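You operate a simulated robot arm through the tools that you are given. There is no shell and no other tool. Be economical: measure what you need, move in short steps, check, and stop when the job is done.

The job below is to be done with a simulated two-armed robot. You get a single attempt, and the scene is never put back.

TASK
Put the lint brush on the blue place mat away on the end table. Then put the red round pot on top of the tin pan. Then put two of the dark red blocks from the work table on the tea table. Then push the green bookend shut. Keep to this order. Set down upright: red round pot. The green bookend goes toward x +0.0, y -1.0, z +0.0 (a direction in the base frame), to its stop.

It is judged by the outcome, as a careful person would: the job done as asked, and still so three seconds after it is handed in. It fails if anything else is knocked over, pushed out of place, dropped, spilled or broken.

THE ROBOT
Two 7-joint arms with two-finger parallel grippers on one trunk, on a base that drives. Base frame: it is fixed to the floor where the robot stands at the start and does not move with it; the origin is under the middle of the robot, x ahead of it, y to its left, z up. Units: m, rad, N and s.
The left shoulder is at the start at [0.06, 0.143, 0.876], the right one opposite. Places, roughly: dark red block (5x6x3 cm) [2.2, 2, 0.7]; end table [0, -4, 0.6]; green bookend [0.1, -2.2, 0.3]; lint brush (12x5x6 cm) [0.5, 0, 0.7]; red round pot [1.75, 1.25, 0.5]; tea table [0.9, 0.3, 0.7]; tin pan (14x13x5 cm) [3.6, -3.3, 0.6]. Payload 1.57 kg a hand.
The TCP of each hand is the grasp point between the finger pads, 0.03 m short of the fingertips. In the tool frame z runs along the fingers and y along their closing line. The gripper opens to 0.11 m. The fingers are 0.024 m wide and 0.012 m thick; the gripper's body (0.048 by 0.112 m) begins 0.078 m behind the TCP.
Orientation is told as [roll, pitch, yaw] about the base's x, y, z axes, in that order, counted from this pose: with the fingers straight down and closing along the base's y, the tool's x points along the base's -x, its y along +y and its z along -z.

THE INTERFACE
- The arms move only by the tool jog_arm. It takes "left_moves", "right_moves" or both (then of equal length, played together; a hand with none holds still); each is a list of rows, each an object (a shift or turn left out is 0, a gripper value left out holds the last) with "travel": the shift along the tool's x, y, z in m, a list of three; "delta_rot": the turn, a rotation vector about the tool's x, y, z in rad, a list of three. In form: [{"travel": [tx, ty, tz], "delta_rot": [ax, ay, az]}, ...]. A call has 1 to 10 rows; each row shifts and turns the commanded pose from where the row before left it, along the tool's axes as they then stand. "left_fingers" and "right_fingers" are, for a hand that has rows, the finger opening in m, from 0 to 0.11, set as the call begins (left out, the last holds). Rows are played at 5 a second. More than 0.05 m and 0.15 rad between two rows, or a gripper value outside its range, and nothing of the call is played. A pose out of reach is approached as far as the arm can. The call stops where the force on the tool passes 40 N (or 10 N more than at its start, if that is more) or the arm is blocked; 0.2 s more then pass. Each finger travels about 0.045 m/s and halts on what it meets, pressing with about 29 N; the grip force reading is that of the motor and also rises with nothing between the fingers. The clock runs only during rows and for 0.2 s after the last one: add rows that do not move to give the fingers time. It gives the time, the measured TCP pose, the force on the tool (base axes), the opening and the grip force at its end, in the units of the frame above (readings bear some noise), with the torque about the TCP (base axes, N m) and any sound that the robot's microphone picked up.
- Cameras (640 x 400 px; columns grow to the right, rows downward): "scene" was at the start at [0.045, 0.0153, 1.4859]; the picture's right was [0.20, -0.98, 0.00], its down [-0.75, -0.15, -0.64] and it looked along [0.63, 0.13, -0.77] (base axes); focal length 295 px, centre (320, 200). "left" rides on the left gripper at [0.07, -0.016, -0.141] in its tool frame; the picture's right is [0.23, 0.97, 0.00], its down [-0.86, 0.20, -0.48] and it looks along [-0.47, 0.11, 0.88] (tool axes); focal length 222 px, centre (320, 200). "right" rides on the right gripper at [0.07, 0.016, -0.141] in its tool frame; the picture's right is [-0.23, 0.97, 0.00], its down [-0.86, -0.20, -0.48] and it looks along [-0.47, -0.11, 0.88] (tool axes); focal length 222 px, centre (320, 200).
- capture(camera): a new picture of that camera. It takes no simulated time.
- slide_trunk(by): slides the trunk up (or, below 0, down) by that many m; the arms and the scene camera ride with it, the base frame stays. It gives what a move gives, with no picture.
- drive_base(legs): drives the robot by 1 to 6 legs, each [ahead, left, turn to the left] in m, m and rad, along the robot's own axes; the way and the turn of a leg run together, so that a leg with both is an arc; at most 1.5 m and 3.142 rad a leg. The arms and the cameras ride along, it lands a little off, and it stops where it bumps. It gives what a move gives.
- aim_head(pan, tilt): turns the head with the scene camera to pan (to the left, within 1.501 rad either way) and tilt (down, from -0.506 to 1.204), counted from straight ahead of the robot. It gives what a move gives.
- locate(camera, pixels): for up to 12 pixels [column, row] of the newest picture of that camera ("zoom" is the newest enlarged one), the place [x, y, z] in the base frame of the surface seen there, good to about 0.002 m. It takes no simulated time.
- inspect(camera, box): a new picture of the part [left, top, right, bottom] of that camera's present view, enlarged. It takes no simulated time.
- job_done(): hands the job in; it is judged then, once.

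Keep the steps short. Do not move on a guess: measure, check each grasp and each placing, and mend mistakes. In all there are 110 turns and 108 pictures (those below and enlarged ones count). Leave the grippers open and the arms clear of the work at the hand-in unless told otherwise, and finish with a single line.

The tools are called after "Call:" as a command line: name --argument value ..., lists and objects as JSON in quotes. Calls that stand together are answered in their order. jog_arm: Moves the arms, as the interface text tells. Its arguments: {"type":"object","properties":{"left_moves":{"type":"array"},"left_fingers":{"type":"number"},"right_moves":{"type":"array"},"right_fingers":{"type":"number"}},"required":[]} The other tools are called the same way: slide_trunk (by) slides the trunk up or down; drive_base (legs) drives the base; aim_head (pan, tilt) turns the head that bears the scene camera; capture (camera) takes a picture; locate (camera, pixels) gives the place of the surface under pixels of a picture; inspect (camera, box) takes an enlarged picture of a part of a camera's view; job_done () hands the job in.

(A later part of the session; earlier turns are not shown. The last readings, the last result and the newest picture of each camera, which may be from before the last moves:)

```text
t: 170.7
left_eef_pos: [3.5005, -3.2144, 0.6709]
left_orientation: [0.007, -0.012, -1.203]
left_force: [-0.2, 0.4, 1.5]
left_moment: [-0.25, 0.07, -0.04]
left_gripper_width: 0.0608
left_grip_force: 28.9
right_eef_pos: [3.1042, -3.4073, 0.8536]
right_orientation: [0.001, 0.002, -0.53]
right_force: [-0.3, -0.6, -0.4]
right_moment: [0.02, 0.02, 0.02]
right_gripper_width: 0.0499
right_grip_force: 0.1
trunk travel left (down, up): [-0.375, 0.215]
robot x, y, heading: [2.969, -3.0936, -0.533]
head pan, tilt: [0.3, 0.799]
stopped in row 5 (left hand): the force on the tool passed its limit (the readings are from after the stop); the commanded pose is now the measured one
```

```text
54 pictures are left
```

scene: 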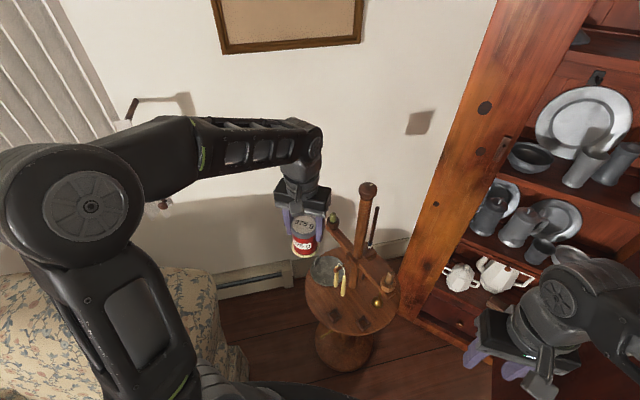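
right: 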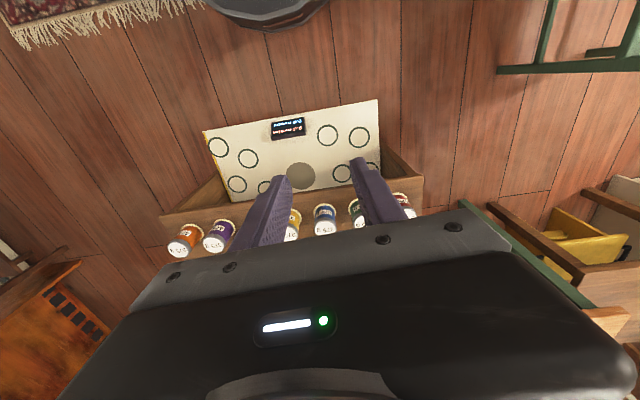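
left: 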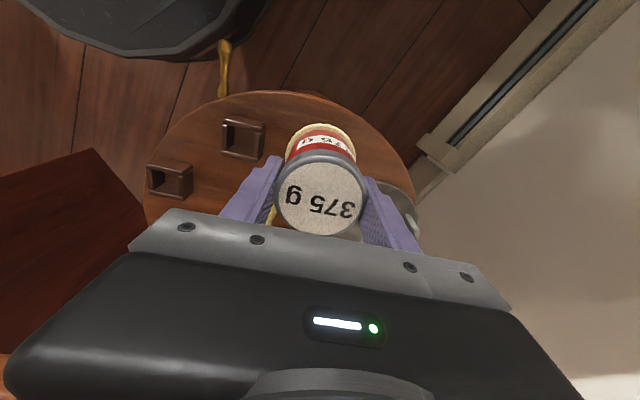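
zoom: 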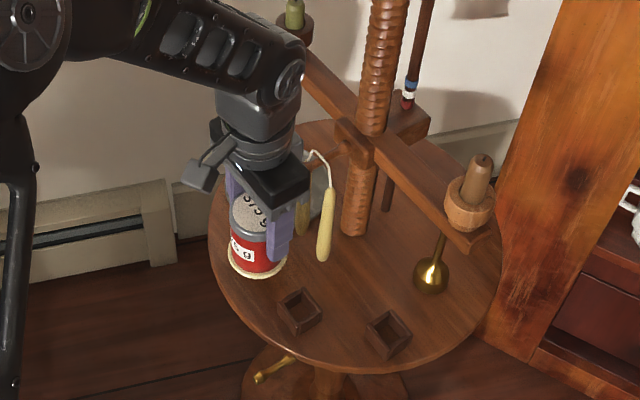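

The pot is still 35 mm above the stand top; the gripper body likely met the candle peg. I rise 6 cm and look.

Call:
jog_arm --left_moves '[{"travel": [0, 0, -0.03]}, {"travel": [0.02, 0, -0.04]}, {"travel": [0.03, 0, -0.02]}, {}]'

Call:
inspect --camera "scene" --box '[290, 150, 410, 290]'

```text
t: 171.7
left_eef_pos: [3.481, -3.1669, 0.7599]
left_orientation: [0.008, -0.012, -1.204]
left_force: [0.1, 0.5, -3.4]
left_moment: [-0.03, 0.0, 0.0]
left_gripper_width: 0.0604
left_grip_force: 29.3
right_eef_pos: [3.103, -3.4057, 0.8549]
right_orientation: [0.0, 0.001, -0.533]
right_force: [-0.4, 1.1, 0.5]
right_moment: [0.0, -0.01, 0.04]
right_gripper_width: 0.0501
right_grip_force: 0.0
trunk travel left (down, up): [-0.375, 0.215]
robot x, y, heading: [2.9737, -3.0907, -0.531]
head pan, tilt: [0.3, 0.799]
```

```text
2.86 times, centred on (350, 220) of scene
```

zoom: 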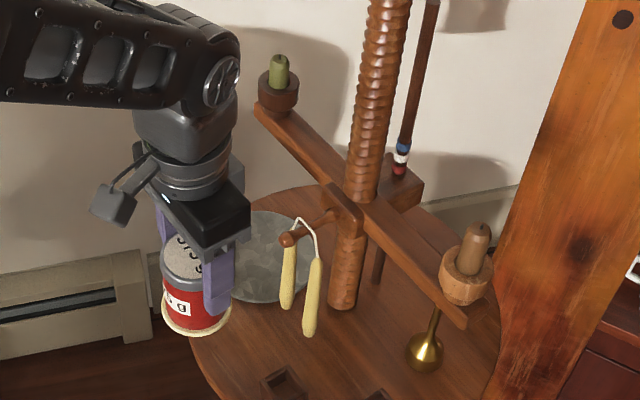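

Call:
locate --camera "zoom" --pixels '[[289, 238], [318, 218], [301, 222], [288, 290], [310, 310], [260, 260], [278, 90], [282, 70], [300, 155], [245, 225], [195, 330], [180, 250]]'

```text
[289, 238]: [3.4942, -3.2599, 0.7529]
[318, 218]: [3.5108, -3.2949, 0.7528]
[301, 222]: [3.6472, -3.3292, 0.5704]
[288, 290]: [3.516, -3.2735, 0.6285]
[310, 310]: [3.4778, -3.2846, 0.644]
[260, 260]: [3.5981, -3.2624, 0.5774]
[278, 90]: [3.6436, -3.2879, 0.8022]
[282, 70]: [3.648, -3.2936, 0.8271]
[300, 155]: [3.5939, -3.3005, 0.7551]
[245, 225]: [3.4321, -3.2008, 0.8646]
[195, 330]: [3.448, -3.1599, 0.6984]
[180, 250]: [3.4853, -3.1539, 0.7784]
```

Peg tip is at (3.491,-3.25,0.75). I shift the set-down point 16 mm outward to (3.491,-3.197) and descend.

Call:
jog_arm --left_moves '[{"travel": [-0.0316, 0, 0.02]}, {"travel": [0, 0, 0.04]}, {"travel": [0, 0, 0.04]}, {"travel": [0, 0, 0.02]}, {"travel": [0, 0, 0.005]}, {}]'

Call:
inspect --camera "scene" --box '[280, 170, 420, 310]'

```text
t: 173.1
left_eef_pos: [3.4937, -3.1963, 0.638]
left_orientation: [0.01, -0.017, -1.205]
left_force: [-0.6, 3.6, 22.3]
left_moment: [-0.15, 0.69, -0.07]
left_gripper_width: 0.0608
left_grip_force: 29.0
right_eef_pos: [3.1029, -3.4061, 0.8548]
right_orientation: [0.0, -0.003, -0.532]
right_force: [0.7, 0.3, -0.7]
right_moment: [-0.01, 0.0, 0.02]
right_gripper_width: 0.05
right_grip_force: 0.1
trunk travel left (down, up): [-0.375, 0.215]
robot x, y, heading: [2.9697, -3.0946, -0.53]
head pan, tilt: [0.3, 0.799]
```

```text
2.86 times, centred on (350, 240) of scene
```

zoom: 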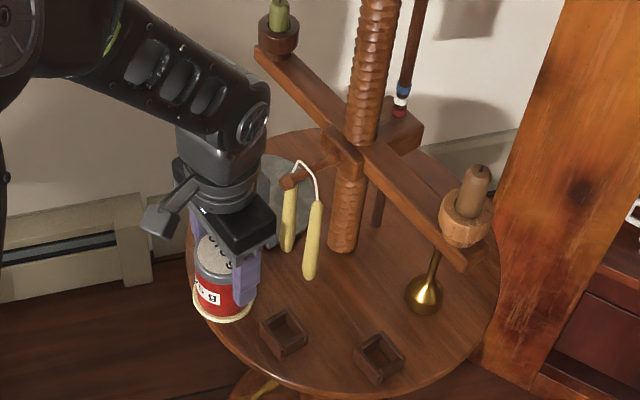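

Call:
jog_arm --left_moves '[{}, {}, {}]' --left_fingers 0.075

Call:
inspect --camera "scene" --box '[280, 170, 420, 310]'

```text
t: 173.9
left_eef_pos: [3.4937, -3.1962, 0.6365]
left_orientation: [0.006, -0.014, -1.204]
left_force: [-0.7, -0.6, -0.3]
left_moment: [-0.01, 0.01, -0.02]
left_gripper_width: 0.0749
left_grip_force: 0.1
right_eef_pos: [3.1038, -3.4078, 0.8535]
right_orientation: [0.0, 0.0, -0.533]
right_force: [0.4, 0.5, -0.1]
right_moment: [-0.01, -0.02, 0.02]
right_gripper_width: 0.0499
right_grip_force: 0.2
trunk travel left (down, up): [-0.375, 0.215]
robot x, y, heading: [2.9716, -3.091, -0.534]
head pan, tilt: [0.3, 0.799]
```

```text
2.86 times, centred on (350, 240) of scene
```

zoom: 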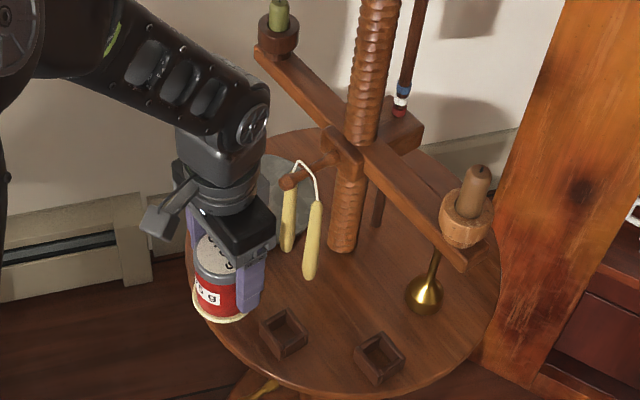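

Call:
jog_arm --left_moves '[{"travel": [0, 0, -0.04]}, {"travel": [0, 0, -0.04]}, {"travel": [0.02, 0, -0.04]}, {"travel": [0.04, 0, -0.02]}, {"travel": [0.04, 0, -0.02]}, {}]' --left_fingers 0.085

Call:
inspect --camera "scene" --box '[280, 170, 420, 310]'

```text
t: 175.3
left_eef_pos: [3.4568, -3.1017, 0.798]
left_orientation: [0.008, -0.012, -1.204]
left_force: [-0.4, -0.2, -0.2]
left_moment: [0.05, 0.04, -0.06]
left_gripper_width: 0.085
left_grip_force: 0.1
right_eef_pos: [3.1037, -3.407, 0.8539]
right_orientation: [-0.001, 0.001, -0.533]
right_force: [-0.1, 0.4, -0.1]
right_moment: [0.0, 0.01, -0.03]
right_gripper_width: 0.0504
right_grip_force: 0.0
trunk travel left (down, up): [-0.375, 0.215]
robot x, y, heading: [2.9736, -3.0951, -0.533]
head pan, tilt: [0.3, 0.799]
```

```text
2.86 times, centred on (350, 240) of scene
```

zoom: 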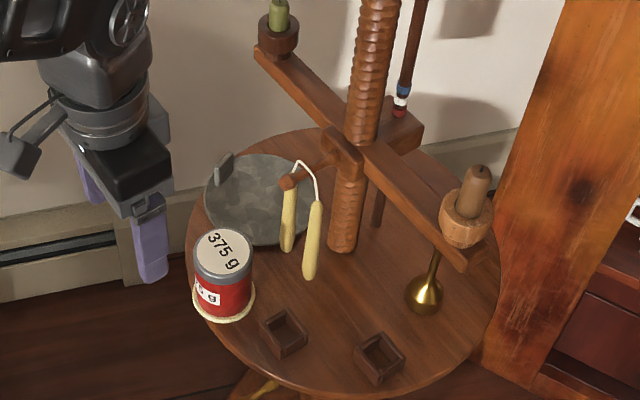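

Call:
locate --camera "zoom" --pixels '[[222, 250], [200, 255], [245, 250], [224, 318], [258, 200], [206, 205], [260, 243], [255, 157], [306, 190], [222, 170], [224, 156], [218, 185]]'

```text
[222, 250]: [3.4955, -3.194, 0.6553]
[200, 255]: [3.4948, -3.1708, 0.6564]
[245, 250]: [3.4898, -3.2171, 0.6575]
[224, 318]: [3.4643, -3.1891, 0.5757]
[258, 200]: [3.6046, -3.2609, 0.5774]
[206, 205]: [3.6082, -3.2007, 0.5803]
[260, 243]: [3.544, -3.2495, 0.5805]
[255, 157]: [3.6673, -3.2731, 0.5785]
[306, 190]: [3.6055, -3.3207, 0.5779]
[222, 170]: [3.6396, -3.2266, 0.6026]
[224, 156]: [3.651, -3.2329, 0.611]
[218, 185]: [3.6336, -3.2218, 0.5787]
```

Pot stands at (3.494,-3.195), top 0.656. I tilt the hand 0.6 rad leaning away from the crossarm and go to a pre-grasp 10 cm back along the tool axis.

Call:
jog_arm --left_moves '[{"delta_rot": [0, -0.15, 0]}, {"delta_rot": [0, -0.15, 0]}, {"delta_rot": [0, -0.15, 0]}, {"delta_rot": [0, -0.15, 0]}, {"travel": [0.0063, 0.0014, 0.04]}, {"travel": [0, 0, 0.047]}, {}]'

Call:
inspect --camera "scene" --box '[260, 150, 420, 310]'

Call:
capture --camera "left"

```text
t: 176.9
left_eef_pos: [3.4768, -3.1419, 0.7211]
left_orientation: [0.01, -0.612, -1.21]
left_force: [-0.3, 0.9, 0.0]
left_moment: [-0.02, 0.02, -0.01]
left_gripper_width: 0.0851
left_grip_force: 0.0
right_eef_pos: [3.1034, -3.4061, 0.8544]
right_orientation: [0.0, 0.0, -0.532]
right_force: [0.8, -0.1, 0.2]
right_moment: [-0.02, 0.0, 0.01]
right_gripper_width: 0.0501
right_grip_force: 0.1
trunk travel left (down, up): [-0.375, 0.215]
robot x, y, heading: [2.9722, -3.0913, -0.53]
head pan, tilt: [0.3, 0.799]
```

```text
2.50 times, centred on (340, 230) of scene
```

zoom: 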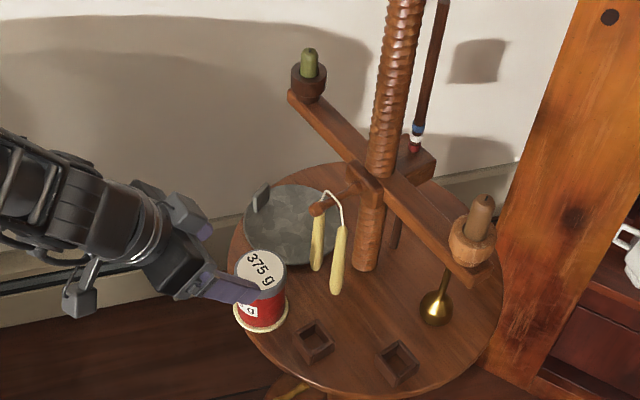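

```text
48 pictures are left
```

left: 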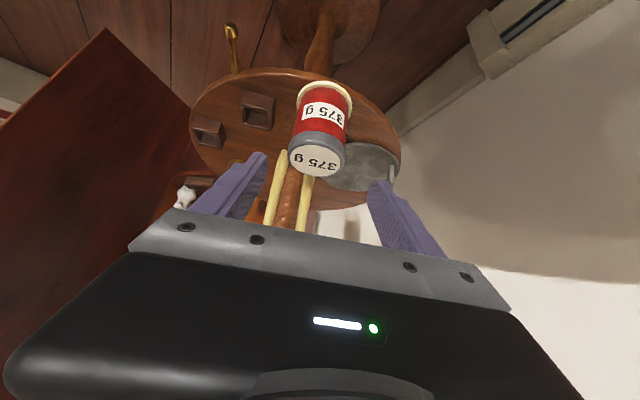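

Call:
jog_arm --left_moves '[{"travel": [0, -0.003, 0.04]}, {"travel": [0, 0, 0.03]}, {"travel": [0, 0, 0.02]}, {"travel": [0, 0, 0.01]}, {}]'

Call:
inspect --camera "scene" --box '[260, 150, 420, 310]'

Call:
capture --camera "left"

```text
t: 178.1
left_eef_pos: [3.4943, -3.1966, 0.6359]
left_orientation: [0.01, -0.61, -1.21]
left_force: [0.4, -0.4, 0.3]
left_moment: [-0.03, 0.03, 0.01]
left_gripper_width: 0.0849
left_grip_force: 0.1
right_eef_pos: [3.1033, -3.4065, 0.8539]
right_orientation: [0.001, -0.001, -0.532]
right_force: [-1.2, 0.0, -0.1]
right_moment: [0.02, 0.04, 0.01]
right_gripper_width: 0.05
right_grip_force: 0.1
trunk travel left (down, up): [-0.375, 0.215]
robot x, y, heading: [2.9697, -3.093, -0.529]
head pan, tilt: [0.3, 0.799]
```

```text
2.50 times, centred on (340, 230) of scene
```

zoom: 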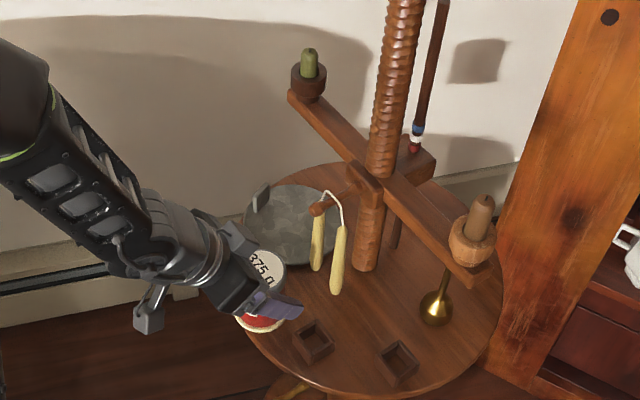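

```text
46 pictures are left
```

left: 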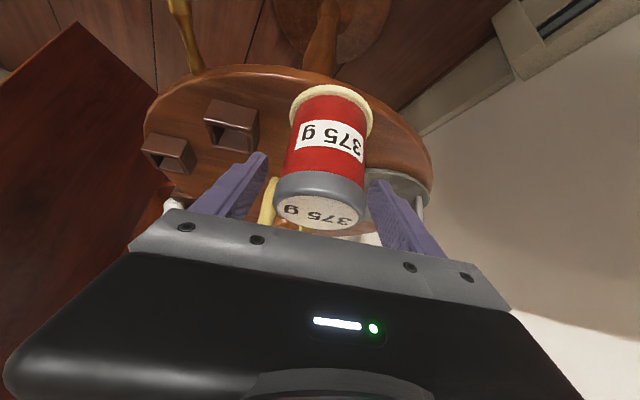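

Pot is between the fingers, TCP z 0.636. Closing, then a 3 cm vertical lift.

Call:
jog_arm --left_moves '[{}, {}, {}, {}]' --left_fingers 0.0

Call:
jog_arm --left_moves '[{"travel": [-0.0086, 0, -0.0123]}, {"travel": [-0.0086, 0, -0.0123]}, {}]'

Call:
inspect --camera "scene" --box '[260, 150, 420, 310]'

```text
t: 179.1
left_eef_pos: [3.4945, -3.1968, 0.6375]
left_orientation: [0.008, -0.612, -1.209]
left_force: [1.0, -0.2, 0.3]
left_moment: [-0.01, 0.04, 0.02]
left_gripper_width: 0.0606
left_grip_force: 28.8
right_eef_pos: [3.1036, -3.4073, 0.8534]
right_orientation: [0.002, 0.0, -0.533]
right_force: [1.0, 0.5, 0.5]
right_moment: [0.0, -0.01, -0.02]
right_gripper_width: 0.0497
right_grip_force: 0.0
trunk travel left (down, up): [-0.375, 0.215]
robot x, y, heading: [2.9747, -3.093, -0.529]
head pan, tilt: [0.3, 0.799]
```

```text
t: 179.9
left_eef_pos: [3.4921, -3.1986, 0.6674]
left_orientation: [0.007, -0.612, -1.209]
left_force: [-0.5, 0.3, -4.7]
left_moment: [-0.01, 0.02, 0.03]
left_gripper_width: 0.0607
left_grip_force: 28.6
right_eef_pos: [3.1046, -3.4063, 0.853]
right_orientation: [0.0, 0.0, -0.532]
right_force: [0.1, -0.3, 1.1]
right_moment: [-0.03, 0.01, 0.02]
right_gripper_width: 0.0502
right_grip_force: 0.0
trunk travel left (down, up): [-0.375, 0.215]
robot x, y, heading: [2.9698, -3.0908, -0.528]
head pan, tilt: [0.3, 0.799]
```

```text
2.50 times, centred on (340, 230) of scene
```

zoom: 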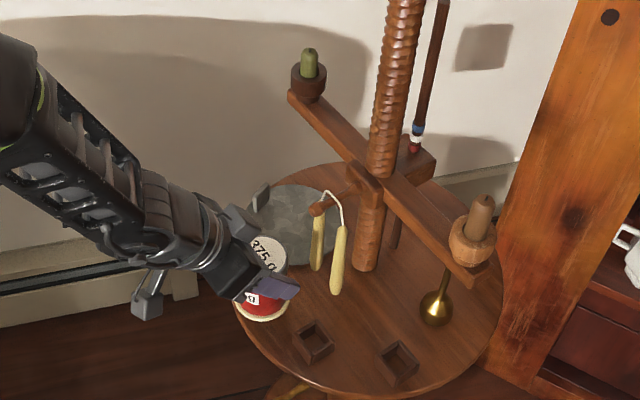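

Call:
jog_arm --left_moves '[{"travel": [0, 0.036, 0]}, {"travel": [0, 0.0354, 0]}, {}]'

Call:
jog_arm --left_moves '[{"travel": [-0.0205, 0, 0.0144]}, {"travel": [-0.0205, 0, 0.0144]}, {"travel": [-0.0165, 0, 0.0115]}, {}]'

Call:
inspect --camera "scene" --box '[260, 150, 420, 310]'

Call:
capture --camera "left"

```text
t: 180.7
left_eef_pos: [3.5602, -3.1753, 0.6691]
left_orientation: [0.008, -0.61, -1.208]
left_force: [0.6, 0.8, -3.5]
left_moment: [0.01, 0.03, 0.02]
left_gripper_width: 0.0607
left_grip_force: 29.0
right_eef_pos: [3.1033, -3.4064, 0.855]
right_orientation: [0.0, 0.001, -0.532]
right_force: [1.2, -0.3, -0.4]
right_moment: [-0.04, 0.04, -0.02]
right_gripper_width: 0.0504
right_grip_force: 0.0
trunk travel left (down, up): [-0.375, 0.215]
robot x, y, heading: [2.9746, -3.09, -0.534]
head pan, tilt: [0.3, 0.799]
```

```text
t: 181.7
left_eef_pos: [3.584, -3.2382, 0.6665]
left_orientation: [0.009, -0.611, -1.208]
left_force: [-0.1, 0.3, -3.7]
left_moment: [0.0, 0.0, -0.01]
left_gripper_width: 0.0606
left_grip_force: 29.3
right_eef_pos: [3.104, -3.4069, 0.8538]
right_orientation: [0.002, 0.0, -0.533]
right_force: [-0.1, -0.7, -0.2]
right_moment: [0.02, 0.03, 0.02]
right_gripper_width: 0.0499
right_grip_force: 0.1
trunk travel left (down, up): [-0.375, 0.215]
robot x, y, heading: [2.9738, -3.0939, -0.527]
head pan, tilt: [0.3, 0.799]
```

```text
2.50 times, centred on (340, 230) of scene
```

zoom: 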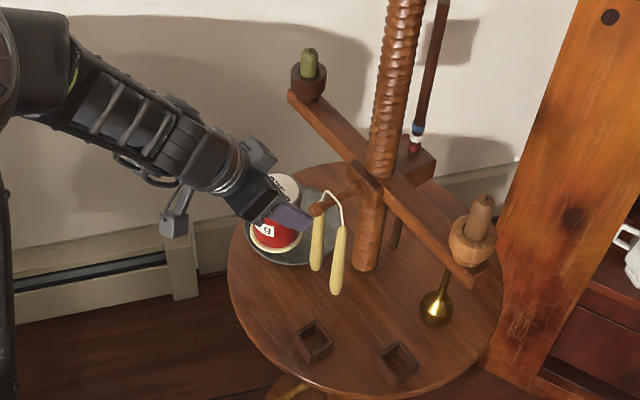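

```text
43 pictures are left
```

left: 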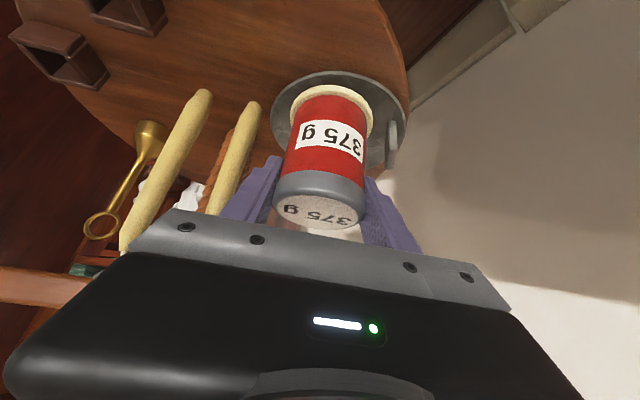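

Pot hovers over the pan. 16 mm further in, then down 22 mm.

Call:
jog_arm --left_moves '[{"travel": [-0.0128, 0.002, 0.009]}, {"travel": [0.0075, 0, 0.0106]}, {"travel": [0.003, 0, 0.0045]}, {"travel": [0.0012, 0, 0.0017]}, {"travel": [0.0009, 0, 0.0012]}, {}]'

Call:
capture --camera "left"

```text
t: 183.1
left_eef_pos: [3.592, -3.2503, 0.6449]
left_orientation: [0.008, -0.611, -1.209]
left_force: [-1.0, 0.6, -3.1]
left_moment: [0.0, 0.0, 0.02]
left_gripper_width: 0.0604
left_grip_force: 28.5
right_eef_pos: [3.1031, -3.4078, 0.8541]
right_orientation: [-0.001, 0.0, -0.531]
right_force: [-0.7, -0.1, 0.6]
right_moment: [0.0, 0.0, -0.02]
right_gripper_width: 0.0501
right_grip_force: 0.1
trunk travel left (down, up): [-0.375, 0.215]
robot x, y, heading: [2.9711, -3.0919, -0.531]
head pan, tilt: [0.3, 0.799]
```

```text
42 pictures are left
```

left: 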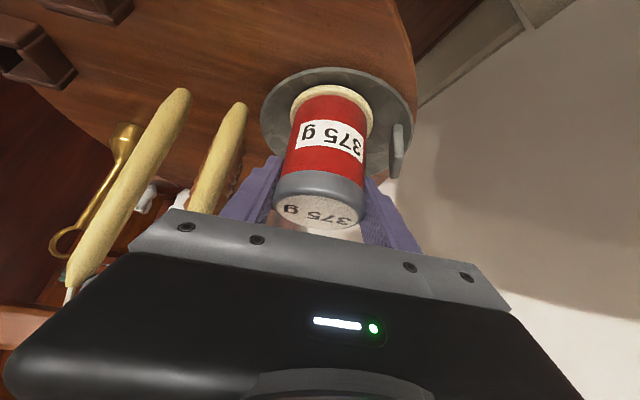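

Call:
jog_arm --left_moves '[{"travel": [0.0009, 0, 0.0012]}, {"travel": [0.0009, 0, 0.0012]}, {}]'

```text
t: 183.9
left_eef_pos: [3.5928, -3.2519, 0.6427]
left_orientation: [0.007, -0.613, -1.21]
left_force: [-0.9, 0.1, 0.1]
left_moment: [0.02, 0.18, -0.03]
left_gripper_width: 0.0606
left_grip_force: 28.9
right_eef_pos: [3.1025, -3.4062, 0.8536]
right_orientation: [0.0, 0.001, -0.532]
right_force: [-0.2, 0.3, 0.7]
right_moment: [0.03, -0.04, 0.0]
right_gripper_width: 0.05
right_grip_force: 0.0
trunk travel left (down, up): [-0.375, 0.215]
robot x, y, heading: [2.9749, -3.0904, -0.533]
head pan, tilt: [0.3, 0.799]
```

Call:
jog_arm --left_moves '[{"travel": [0.0006, 0, 0.0008]}, {}]'

Call:
jog_arm --left_moves '[{}, {}, {}]' --left_fingers 0.074

Call:
capture --camera "left"

```text
t: 184.5
left_eef_pos: [3.5939, -3.2518, 0.6419]
left_orientation: [0.008, -0.613, -1.209]
left_force: [-0.1, -0.4, 5.0]
left_moment: [-0.06, 0.28, 0.0]
left_gripper_width: 0.0606
left_grip_force: 29.1
right_eef_pos: [3.1035, -3.4065, 0.8539]
right_orientation: [0.0, 0.0, -0.533]
right_force: [-1.0, -1.0, 0.4]
right_moment: [0.02, 0.0, 0.04]
right_gripper_width: 0.05
right_grip_force: 0.0
trunk travel left (down, up): [-0.375, 0.215]
robot x, y, heading: [2.974, -3.0919, -0.525]
head pan, tilt: [0.3, 0.799]
```

```text
t: 185.3
left_eef_pos: [3.5923, -3.2516, 0.6421]
left_orientation: [0.008, -0.611, -1.209]
left_force: [-0.1, -0.5, -0.3]
left_moment: [0.01, 0.01, -0.03]
left_gripper_width: 0.0742
left_grip_force: 0.0
right_eef_pos: [3.1035, -3.4069, 0.8547]
right_orientation: [0.0, -0.001, -0.533]
right_force: [0.2, 0.4, -0.4]
right_moment: [0.02, 0.01, -0.04]
right_gripper_width: 0.05
right_grip_force: 0.1
trunk travel left (down, up): [-0.375, 0.215]
robot x, y, heading: [2.9719, -3.096, -0.528]
head pan, tilt: [0.3, 0.799]
```

```text
41 pictures are left
```

left: 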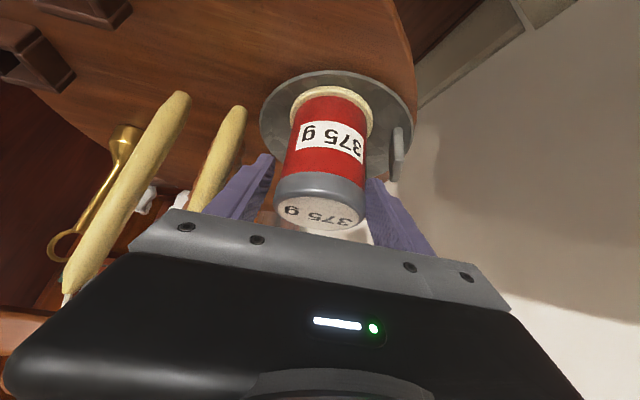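

Released; retreat back along the tool axis.

Call:
jog_arm --left_moves '[{"travel": [0, 0, -0.03]}, {"travel": [0, 0, -0.04]}, {"travel": [0, 0, -0.04]}, {"travel": [0, 0, -0.04]}, {"delta_rot": [0, 0.15, 0]}, {"delta_rot": [0, 0.15, 0]}, {"delta_rot": [0, 0.15, 0]}, {"delta_rot": [0, 0.15, 0]}, {"travel": [0, 0, -0.05]}]'

Call:
inspect --camera "scene" --box '[260, 130, 440, 310]'

```text
t: 187.3
left_eef_pos: [3.561, -3.1698, 0.8117]
left_orientation: [0.006, -0.01, -1.205]
left_force: [-0.5, 0.1, 0.3]
left_moment: [-0.03, -0.03, 0.02]
left_gripper_width: 0.0741
left_grip_force: 0.0
right_eef_pos: [3.1024, -3.4067, 0.8547]
right_orientation: [0.0, 0.001, -0.532]
right_force: [-0.8, -0.3, -0.5]
right_moment: [-0.01, 0.0, -0.01]
right_gripper_width: 0.0499
right_grip_force: 0.1
trunk travel left (down, up): [-0.375, 0.215]
robot x, y, heading: [2.9701, -3.0925, -0.533]
head pan, tilt: [0.3, 0.799]
```

```text
2.22 times, centred on (350, 220) of scene
```

zoom: 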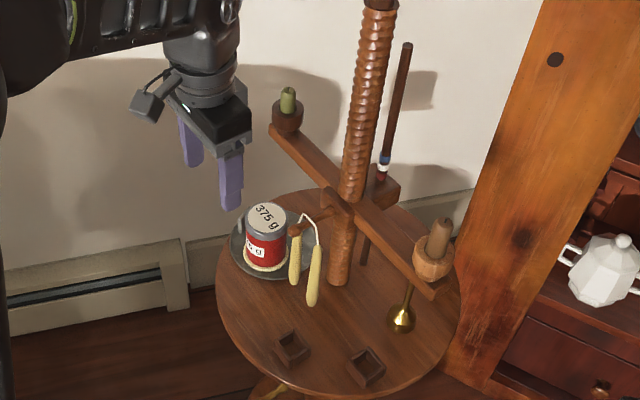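

Pot stands upright on the pan. Now I raise the trunk, tuck the left hand, and drive out toward the work table.

Call:
slide_trunk --by 0.2

Call:
jog_arm --left_moves '[{"travel": [0.03, -0.031, 0]}, {"travel": [0.03, -0.031, 0]}, {"travel": [0.03, -0.031, 0]}, {"delta_rot": [0, 0, -0.1346]}, {"delta_rot": [0, 0, -0.1346]}, {"delta_rot": [0, 0, -0.1346]}, {"delta_rot": [0, 0, -0.1346]}, {"delta_rot": [0, 0, -0.1346]}]' --left_fingers 0.11

Call:
drive_base --legs '[[-0.369, -0.103, 0], [-0.233, 0.223, 0], [0, 0, 2.1]]'

```text
t: 189.5
left_eef_pos: [3.5626, -3.1716, 1.0134]
left_orientation: [0.007, -0.011, -1.205]
left_force: [0.8, -1.1, -0.6]
left_moment: [0.01, -0.03, 0.01]
left_gripper_width: 0.0738
left_grip_force: 0.1
right_eef_pos: [3.1038, -3.4065, 1.0532]
right_orientation: [0.001, 0.001, -0.531]
right_force: [-0.3, -0.4, -0.1]
right_moment: [0.02, -0.04, 0.05]
right_gripper_width: 0.0499
right_grip_force: 0.1
trunk travel left (down, up): [-0.575, 0.015]
robot x, y, heading: [2.9736, -3.0896, -0.528]
head pan, tilt: [0.3, 0.799]
```

```text
t: 191.3
left_eef_pos: [3.443, -3.1204, 1.0115]
left_orientation: [-0.002, -0.014, -0.529]
left_force: [-0.6, 0.2, -0.8]
left_moment: [0.03, -0.01, -0.02]
left_gripper_width: 0.1099
left_grip_force: 0.0
right_eef_pos: [3.1024, -3.4075, 1.0537]
right_orientation: [-0.001, 0.0, -0.531]
right_force: [-0.5, -0.4, -0.1]
right_moment: [0.01, 0.04, 0.02]
right_gripper_width: 0.0501
right_grip_force: 0.0
trunk travel left (down, up): [-0.575, 0.015]
robot x, y, heading: [2.9678, -3.0911, -0.534]
head pan, tilt: [0.3, 0.799]
```

```text
t: 200.4
left_eef_pos: [2.3073, -2.2598, 1.0108]
left_orientation: [-0.002, -0.014, 1.544]
left_force: [0.5, 0.4, -0.1]
left_moment: [-0.03, -0.01, -0.01]
left_gripper_width: 0.1098
left_grip_force: 0.1
right_eef_pos: [2.7214, -2.419, 1.0535]
right_orientation: [-0.001, -0.001, 1.545]
right_force: [-0.5, 0.4, 0.4]
right_moment: [-0.03, 0.0, 0.01]
right_gripper_width: 0.0501
right_grip_force: 0.0
trunk travel left (down, up): [-0.575, 0.015]
robot x, y, heading: [2.5096, -2.6871, 1.545]
head pan, tilt: [0.3, 0.799]
```

Call:
drive_base --legs '[[1.22, 0, 0], [0.5, -0.23, 0], [1.35, 0, 0]]'

Call:
aim_head --pan 0.0 --tilt 0.5

Call:
capture --camera "scene"

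```text
t: 215.5
left_eef_pos: [2.6259, 0.769, 1.0111]
left_orientation: [-0.001, -0.015, 1.534]
left_force: [-0.1, 0.1, 0.7]
left_moment: [0.01, 0.01, 0.0]
left_gripper_width: 0.1098
left_grip_force: 0.1
right_eef_pos: [3.0387, 0.6056, 1.053]
right_orientation: [-0.001, 0.0, 1.532]
right_force: [0.0, 0.2, 0.4]
right_moment: [-0.01, 0.0, 0.0]
right_gripper_width: 0.0502
right_grip_force: 0.0
trunk travel left (down, up): [-0.575, 0.015]
robot x, y, heading: [2.8222, 0.3387, 1.533]
head pan, tilt: [0.3, 0.799]
```

```text
t: 216.3
left_eef_pos: [2.6257, 0.7687, 1.0113]
left_orientation: [-0.002, -0.013, 1.532]
left_force: [-0.2, 0.2, 0.4]
left_moment: [0.02, 0.02, 0.01]
left_gripper_width: 0.11
left_grip_force: 0.1
right_eef_pos: [3.0379, 0.6045, 1.0544]
right_orientation: [0.0, 0.0, 1.53]
right_force: [0.2, 0.1, -0.6]
right_moment: [0.0, -0.01, 0.0]
right_gripper_width: 0.0503
right_grip_force: 0.0
trunk travel left (down, up): [-0.575, 0.015]
robot x, y, heading: [2.8204, 0.3391, 1.532]
head pan, tilt: [0.0, 0.499]
```

```text
39 pictures are left
```

scene: 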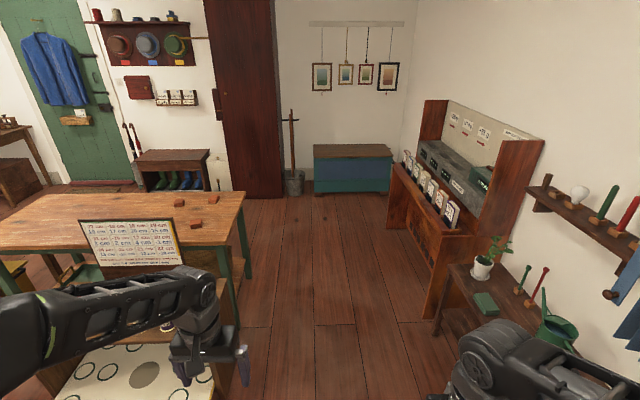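

Call:
locate --camera "scene" --pixels '[[195, 197], [213, 197], [178, 200], [195, 221], [244, 194], [225, 245], [130, 192], [248, 278], [390, 220], [430, 315], [440, 270], [315, 192]]'

Call:
inspect --camera "scene" --box '[100, 160, 280, 280]'

```text
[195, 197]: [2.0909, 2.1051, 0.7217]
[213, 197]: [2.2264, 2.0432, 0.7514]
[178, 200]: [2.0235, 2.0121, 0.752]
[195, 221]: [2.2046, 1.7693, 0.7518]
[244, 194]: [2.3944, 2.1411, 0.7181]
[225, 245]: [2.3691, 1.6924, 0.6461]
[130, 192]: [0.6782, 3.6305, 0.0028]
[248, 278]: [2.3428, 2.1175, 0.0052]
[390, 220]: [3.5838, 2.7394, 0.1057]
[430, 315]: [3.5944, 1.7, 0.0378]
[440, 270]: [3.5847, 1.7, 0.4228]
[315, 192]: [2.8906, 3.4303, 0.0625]
```

```text
3.33 times, centred on (190, 220) of scene
```

zoom: 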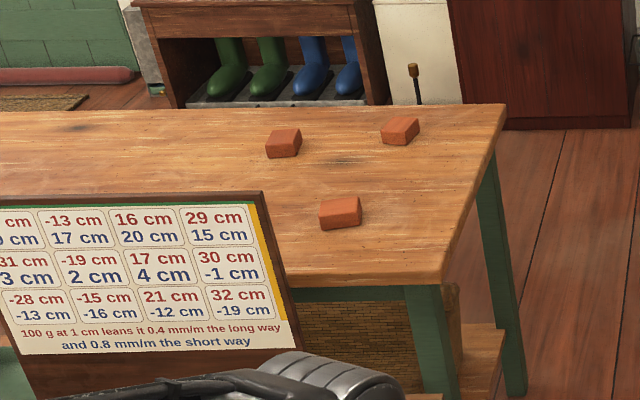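

Blocks: A (2.226,2.043), C (2.205,1.769), B further. A and C suit one hand each from the east end. Driving to (2.8,1.9), facing -x.

Call:
drive_base --legs '[[1.48, 0.0, 0], [0.08, 0.02, 0], [0, 0, 1.608]]'

Call:
aim_head --pan 0.0 --tilt 0.9

Call:
capture --camera "scene"

```text
t: 227.9
left_eef_pos: [2.424, 1.6364, 1.0106]
left_orientation: [-0.001, -0.014, 3.114]
left_force: [-0.2, -0.2, -0.1]
left_moment: [-0.01, -0.01, 0.0]
left_gripper_width: 0.1099
left_grip_force: 0.0
right_eef_pos: [2.5837, 2.0499, 1.0545]
right_orientation: [-0.001, 0.001, 3.111]
right_force: [-0.4, 0.2, 0.7]
right_moment: [-0.05, -0.03, -0.01]
right_gripper_width: 0.05
right_grip_force: 0.1
trunk travel left (down, up): [-0.575, 0.015]
robot x, y, heading: [2.8491, 1.835, 3.113]
head pan, tilt: [0.0, 0.499]
```

```text
t: 228.8
left_eef_pos: [2.4232, 1.6364, 1.0109]
left_orientation: [-0.001, -0.013, 3.113]
left_force: [-0.4, 0.0, -0.1]
left_moment: [-0.04, -0.04, -0.01]
left_gripper_width: 0.11
left_grip_force: 0.1
right_eef_pos: [2.5838, 2.0506, 1.0538]
right_orientation: [-0.001, 0.0, 3.112]
right_force: [0.0, -0.1, -0.6]
right_moment: [0.02, -0.02, -0.03]
right_gripper_width: 0.0501
right_grip_force: 0.1
trunk travel left (down, up): [-0.575, 0.015]
robot x, y, heading: [2.8539, 1.8393, 3.112]
head pan, tilt: [0.0, 0.901]
```

```text
37 pictures are left
```

scene: 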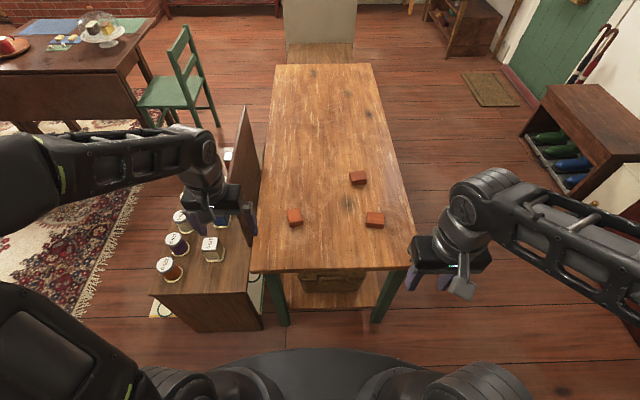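

Call:
drive_base --legs '[[0.08, -0.065, 0.03]]'

Call:
inspect --camera "scene" --box '[240, 180, 440, 310]'

```text
t: 229.9
left_eef_pos: [2.3489, 1.6904, 1.012]
left_orientation: [-0.003, -0.011, -3.139]
left_force: [-0.6, 0.3, -0.9]
left_moment: [-0.02, -0.04, -0.01]
left_gripper_width: 0.1101
left_grip_force: 0.1
right_eef_pos: [2.4974, 2.11, 1.0537]
right_orientation: [0.002, 0.0, -3.142]
right_force: [0.4, 0.8, -0.2]
right_moment: [0.01, -0.04, -0.02]
right_gripper_width: 0.0501
right_grip_force: 0.0
trunk travel left (down, up): [-0.575, 0.015]
robot x, y, heading: [2.7692, 1.9058, -3.141]
head pan, tilt: [0.0, 0.901]
```

```text
3.08 times, centred on (340, 245) of scene
```

zoom: 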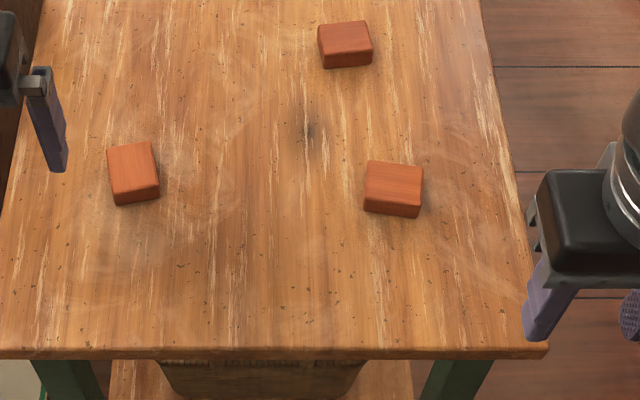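

Call:
locate --camera "zoom" --pixels '[[132, 168], [110, 150], [149, 145], [157, 184], [117, 193], [393, 184], [368, 164], [421, 168], [417, 205], [365, 196]]'

```text
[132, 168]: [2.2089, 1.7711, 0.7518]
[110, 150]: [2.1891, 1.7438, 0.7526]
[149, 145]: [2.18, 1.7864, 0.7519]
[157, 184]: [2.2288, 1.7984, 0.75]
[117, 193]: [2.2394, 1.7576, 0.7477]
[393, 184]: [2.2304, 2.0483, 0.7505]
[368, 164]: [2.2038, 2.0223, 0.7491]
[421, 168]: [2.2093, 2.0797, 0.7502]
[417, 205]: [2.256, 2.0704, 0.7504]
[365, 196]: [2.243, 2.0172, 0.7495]
```

Block C centre (2.209,1.772), A centre (2.228,2.047), table z 0.722. I lower the trunk and bring both hands above them.

Call:
slide_trunk --by -0.1

Call:
jog_arm --left_moves '[{"travel": [-0.0233, -0.0136, 0]}, {"travel": [-0.0233, -0.0136, 0]}, {"travel": [-0.0233, -0.0136, 0]}, {"travel": [-0.0233, -0.0136, 0]}, {"travel": [-0.0233, -0.0136, 0]}, {"travel": [-0.0233, -0.0136, 0]}, {"delta_rot": [0, 0, -0.105]}, {"delta_rot": [0, 0, -0.105]}, {}]' --left_fingers 0.09 --right_moves '[{"travel": [-0.0449, 0.0104, 0]}, {"travel": [-0.0449, 0.0104, 0]}, {"travel": [-0.0449, 0.0104, 0]}, {"travel": [-0.0449, 0.0104, 0]}, {"travel": [-0.0449, 0.0104, 0]}, {"travel": [-0.0449, 0.0106, 0]}, {"delta_rot": [0, 0, 0.055]}, {"delta_rot": [0, 0, 0.055]}, {}]' --right_fingers 0.1

Call:
jog_arm --left_moves '[{"travel": [0, 0, 0.04]}, {"travel": [0, 0, 0.04]}]' --right_moves '[{"travel": [0, 0, 0.05]}, {"travel": [0, 0, 0.05]}]'

Call:
capture --camera "left"

Call:
capture --camera "right"

```text
t: 231.2
left_eef_pos: [2.3502, 1.6904, 0.9126]
left_orientation: [-0.002, -0.014, -3.139]
left_force: [-0.1, 0.7, 0.1]
left_moment: [-0.02, 0.01, 0.01]
left_gripper_width: 0.1103
left_grip_force: 0.0
right_eef_pos: [2.498, 2.1094, 0.9543]
right_orientation: [0.0, -0.001, -3.14]
right_force: [0.0, 0.0, -0.2]
right_moment: [0.03, -0.01, 0.01]
right_gripper_width: 0.05
right_grip_force: 0.1
trunk travel left (down, up): [-0.475, 0.115]
robot x, y, heading: [2.7693, 1.907, -3.142]
head pan, tilt: [0.0, 0.901]
```

```text
t: 233.2
left_eef_pos: [2.21, 1.7712, 0.915]
left_orientation: [-0.004, -0.012, -2.928]
left_force: [1.5, 0.5, 1.1]
left_moment: [-0.01, -0.02, 0.02]
left_gripper_width: 0.0902
left_grip_force: 0.1
right_eef_pos: [2.2244, 2.0477, 0.9556]
right_orientation: [0.0, 0.0, 3.032]
right_force: [0.1, -0.9, 0.6]
right_moment: [0.0, 0.0, 0.0]
right_gripper_width: 0.0999
right_grip_force: 0.1
trunk travel left (down, up): [-0.475, 0.115]
robot x, y, heading: [2.7737, 1.9022, -3.142]
head pan, tilt: [0.0, 0.901]
```

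```text
t: 233.8
left_eef_pos: [2.2049, 1.7721, 0.8342]
left_orientation: [-0.005, -0.012, -2.932]
left_force: [0.5, 0.2, -0.7]
left_moment: [-0.02, -0.03, 0.0]
left_gripper_width: 0.0899
left_grip_force: 0.1
right_eef_pos: [2.2269, 2.0495, 0.8567]
right_orientation: [0.003, 0.0, 3.031]
right_force: [-0.6, -0.2, 0.2]
right_moment: [0.0, -0.02, 0.01]
right_gripper_width: 0.0999
right_grip_force: 0.1
trunk travel left (down, up): [-0.475, 0.115]
robot x, y, heading: [2.7709, 1.9051, -3.144]
head pan, tilt: [0.0, 0.901]
```

```text
35 pictures are left
```

left: 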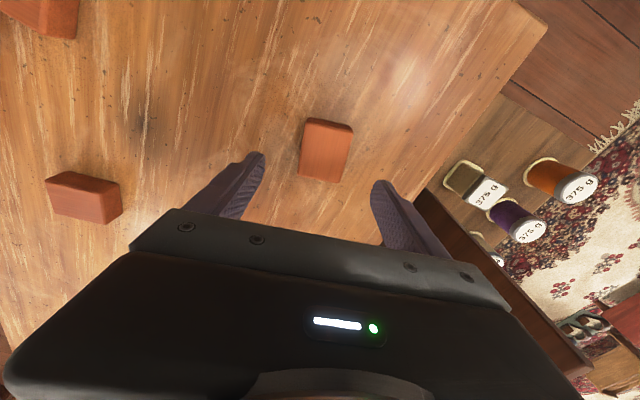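

```text
34 pictures are left
```

right: 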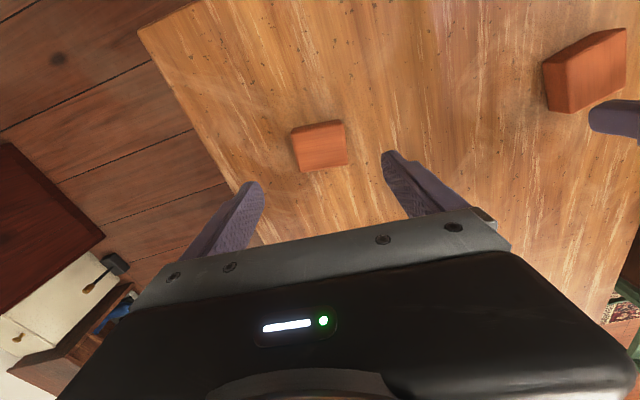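

Call:
jog_arm --left_moves '[{"travel": [0.003, 0, 0.03]}, {"travel": [0, 0, 0.03]}, {"travel": [0, 0, 0.018]}, {}]' --right_moves '[{"travel": [0, 0, 0.04]}, {"travel": [0, 0, 0.04]}, {"travel": [0, 0, 0.021]}, {}]'

Call:
jog_arm --left_moves '[{}, {}, {}, {}]' --right_moves '[{}, {}, {}, {}]' --left_fingers 0.0 --right_fingers 0.0

Call:
jog_arm --left_moves '[{"travel": [0, 0, -0.03]}, {"travel": [0, 0, -0.04]}, {"travel": [0, 0, -0.04]}, {"travel": [0.02, 0, -0.04]}, {}]' --right_moves '[{"travel": [0, 0, -0.03]}, {"travel": [0, 0, -0.04]}, {"travel": [0, 0, -0.04]}, {"travel": [0.02, 0, -0.04]}, {}]'

Call:
inspect --camera "scene" --box '[220, 140, 440, 310]'

```text
t: 234.8
left_eef_pos: [2.21, 1.7707, 0.7568]
left_orientation: [-0.005, -0.014, -2.93]
left_force: [0.6, -0.4, -0.4]
left_moment: [-0.01, 0.0, 0.01]
left_gripper_width: 0.0899
left_grip_force: 0.0
right_eef_pos: [2.2276, 2.0474, 0.7535]
right_orientation: [0.001, -0.001, 3.032]
right_force: [0.0, -1.2, 0.0]
right_moment: [0.01, -0.01, -0.02]
right_gripper_width: 0.0999
right_grip_force: 0.0
trunk travel left (down, up): [-0.475, 0.115]
robot x, y, heading: [2.7715, 1.9033, -3.143]
head pan, tilt: [0.0, 0.901]
```

```text
t: 235.8
left_eef_pos: [2.2083, 1.7727, 0.7555]
left_orientation: [-0.006, -0.012, -2.931]
left_force: [-0.9, 0.5, 0.1]
left_moment: [-0.04, 0.01, 0.01]
left_gripper_width: 0.0492
left_grip_force: 27.7
right_eef_pos: [2.2273, 2.0483, 0.7533]
right_orientation: [0.0, 0.0, 3.032]
right_force: [0.0, -0.2, 0.2]
right_moment: [0.01, -0.01, -0.02]
right_gripper_width: 0.0595
right_grip_force: 28.2
trunk travel left (down, up): [-0.475, 0.115]
robot x, y, heading: [2.7703, 1.9076, -3.146]
head pan, tilt: [0.0, 0.901]
```

```text
t: 237.0
left_eef_pos: [2.2307, 1.7783, 0.9031]
left_orientation: [-0.004, -0.012, -2.93]
left_force: [-0.3, -0.6, -0.7]
left_moment: [-0.01, 0.01, -0.01]
left_gripper_width: 0.0489
left_grip_force: 29.2
right_eef_pos: [2.2497, 2.0452, 0.9012]
right_orientation: [0.001, 0.001, 3.031]
right_force: [0.2, -1.3, -0.2]
right_moment: [-0.01, 0.02, 0.0]
right_gripper_width: 0.059
right_grip_force: 28.8
trunk travel left (down, up): [-0.475, 0.115]
robot x, y, heading: [2.7734, 1.9057, -3.141]
head pan, tilt: [0.0, 0.901]
```

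```text
2.35 times, centred on (330, 225) of scene
```

zoom: 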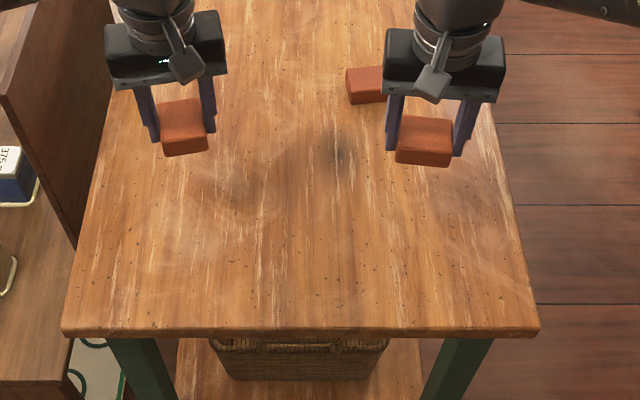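

Both blocks held (0.049, 0.059). Raise, retract, and drive toward the tea table's east side.

Call:
slide_trunk --by 0.1

Call:
jog_arm --left_moves '[{"travel": [0.04, 0, 0]}, {"travel": [0.04, 0, 0]}, {"travel": [0.04, 0, 0]}, {}]' --right_moves '[{"travel": [0.04, 0, 0]}, {"travel": [0.04, 0, 0]}, {"travel": [0.04, 0, 0]}, {}]'

Call:
drive_base --legs '[[-0.17, 0, 0], [0, 1.45, 0], [1.05, 0, 0]]'

Call:
aim_head --pan 0.0 --tilt 0.8

Call:
capture --camera "scene"

```text
t: 238.4
left_eef_pos: [2.2303, 1.7775, 1.0034]
left_orientation: [-0.005, -0.012, -2.93]
left_force: [0.5, 0.5, 0.3]
left_moment: [-0.01, 0.04, -0.01]
left_gripper_width: 0.0491
left_grip_force: 29.1
right_eef_pos: [2.2506, 2.0446, 0.9998]
right_orientation: [0.0, 0.001, 3.031]
right_force: [-0.5, -0.3, -0.4]
right_moment: [0.01, 0.01, -0.02]
right_gripper_width: 0.059
right_grip_force: 29.3
trunk travel left (down, up): [-0.575, 0.015]
robot x, y, heading: [2.7699, 1.9051, -3.143]
head pan, tilt: [0.0, 0.901]
```

```text
t: 239.4
left_eef_pos: [2.3488, 1.8032, 0.9986]
left_orientation: [-0.005, -0.014, -2.931]
left_force: [-0.1, 0.3, -0.2]
left_moment: [0.0, -0.03, 0.0]
left_gripper_width: 0.0487
left_grip_force: 29.2
right_eef_pos: [2.3648, 2.0301, 0.9977]
right_orientation: [0.0, 0.001, 3.031]
right_force: [-0.9, -0.1, -0.2]
right_moment: [-0.02, -0.03, 0.01]
right_gripper_width: 0.059
right_grip_force: 29.2
trunk travel left (down, up): [-0.575, 0.015]
robot x, y, heading: [2.7712, 1.9031, -3.139]
head pan, tilt: [0.0, 0.901]
```

```text
t: 252.6
left_eef_pos: [1.4952, 0.3365, 0.9987]
left_orientation: [-0.005, -0.013, -2.922]
left_force: [0.4, 0.5, 0.5]
left_moment: [0.01, -0.02, 0.03]
left_gripper_width: 0.049
left_grip_force: 28.8
right_eef_pos: [1.5103, 0.5654, 0.9986]
right_orientation: [0.0, -0.001, 3.037]
right_force: [0.6, 0.7, -0.3]
right_moment: [-0.01, -0.03, 0.0]
right_gripper_width: 0.0589
right_grip_force: 29.0
trunk travel left (down, up): [-0.575, 0.015]
robot x, y, heading: [1.9178, 0.4429, -3.132]
head pan, tilt: [0.0, 0.901]
```

```text
t: 253.3
left_eef_pos: [1.496, 0.3367, 0.9998]
left_orientation: [-0.005, -0.012, -2.925]
left_force: [-0.7, 0.1, -0.1]
left_moment: [-0.01, 0.0, -0.02]
left_gripper_width: 0.049
left_grip_force: 29.1
right_eef_pos: [1.5108, 0.5652, 0.9998]
right_orientation: [-0.001, -0.001, 3.039]
right_force: [-0.9, -0.1, -0.6]
right_moment: [-0.03, 0.01, 0.01]
right_gripper_width: 0.0586
right_grip_force: 28.3
trunk travel left (down, up): [-0.575, 0.015]
robot x, y, heading: [1.914, 0.4416, -3.137]
head pan, tilt: [0.0, 0.799]
```

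```text
32 pictures are left
```

scene: 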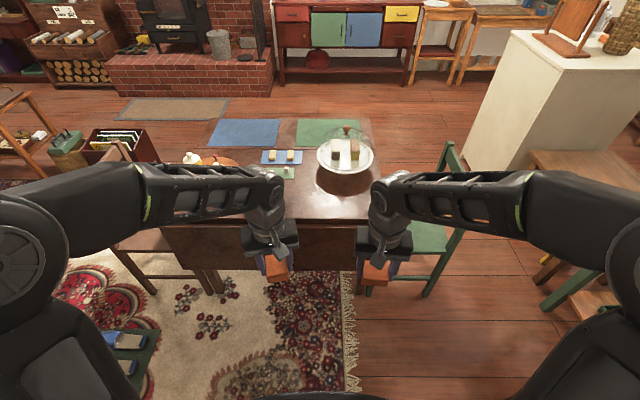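

Call:
locate --camera "scene" --pixels '[[310, 215], [355, 217], [310, 195], [345, 200], [335, 190], [290, 172], [205, 225], [310, 270], [430, 290], [368, 200], [220, 260], [300, 185]]'

Call:
inspect --camera "scene" --box '[140, 110, 400, 300]'

```text
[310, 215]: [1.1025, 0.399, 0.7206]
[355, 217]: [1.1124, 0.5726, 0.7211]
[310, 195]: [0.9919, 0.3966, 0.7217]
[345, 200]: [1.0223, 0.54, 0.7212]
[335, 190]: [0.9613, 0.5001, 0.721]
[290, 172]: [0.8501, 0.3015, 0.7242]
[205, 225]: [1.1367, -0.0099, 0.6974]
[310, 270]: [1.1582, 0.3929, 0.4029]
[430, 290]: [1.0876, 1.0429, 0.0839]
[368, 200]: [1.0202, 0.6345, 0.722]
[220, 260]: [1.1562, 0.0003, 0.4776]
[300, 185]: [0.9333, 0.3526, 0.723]
```

```text
2.11 times, centred on (270, 205) of scene
```

zoom: 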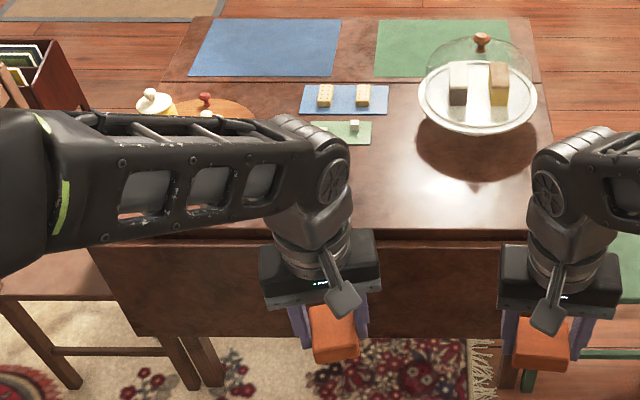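

Call:
locate --camera "zoom" --pixels '[[478, 133], [425, 105], [480, 45], [205, 130], [345, 140], [240, 112], [430, 130]]'

Call:
drive_base --legs '[[0.29, 0.14, 0]]'

Call:
slide_trunk --by -0.1

Call:
capture --camera "scene"

```text
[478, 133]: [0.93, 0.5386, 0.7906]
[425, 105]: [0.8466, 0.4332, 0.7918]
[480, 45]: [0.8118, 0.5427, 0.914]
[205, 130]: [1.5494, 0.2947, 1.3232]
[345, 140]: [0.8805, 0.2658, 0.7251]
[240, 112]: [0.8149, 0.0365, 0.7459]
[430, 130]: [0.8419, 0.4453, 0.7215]
```

```text
t: 255.5
left_eef_pos: [1.2, 0.1957, 0.9999]
left_orientation: [-0.006, -0.011, -2.921]
left_force: [0.2, -0.2, 1.1]
left_moment: [0.0, -0.02, -0.01]
left_gripper_width: 0.0487
left_grip_force: 28.9
right_eef_pos: [1.214, 0.4259, 0.9975]
right_orientation: [0.001, 0.0, 3.042]
right_force: [0.2, 0.0, -0.6]
right_moment: [0.01, -0.02, -0.01]
right_gripper_width: 0.0593
right_grip_force: 29.3
trunk travel left (down, up): [-0.575, 0.015]
robot x, y, heading: [1.6227, 0.3062, -3.129]
head pan, tilt: [0.0, 0.799]
```

```text
t: 256.8
left_eef_pos: [1.2003, 0.1977, 0.9012]
left_orientation: [-0.005, -0.012, -2.92]
left_force: [-0.1, -0.3, 0.1]
left_moment: [0.03, 0.02, 0.0]
left_gripper_width: 0.049
left_grip_force: 29.1
right_eef_pos: [1.2135, 0.4265, 0.8976]
right_orientation: [0.0, 0.0, 3.042]
right_force: [0.2, 0.2, -0.8]
right_moment: [-0.04, -0.03, 0.0]
right_gripper_width: 0.059
right_grip_force: 29.1
trunk travel left (down, up): [-0.475, 0.115]
robot x, y, heading: [1.6186, 0.305, -3.129]
head pan, tilt: [0.0, 0.799]
```

```text
30 pictures are left
```

scene: 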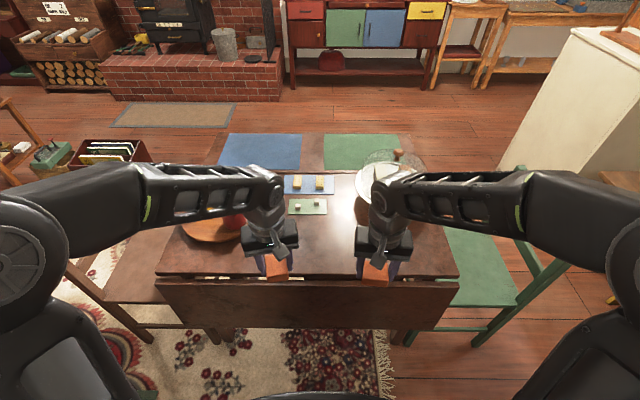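

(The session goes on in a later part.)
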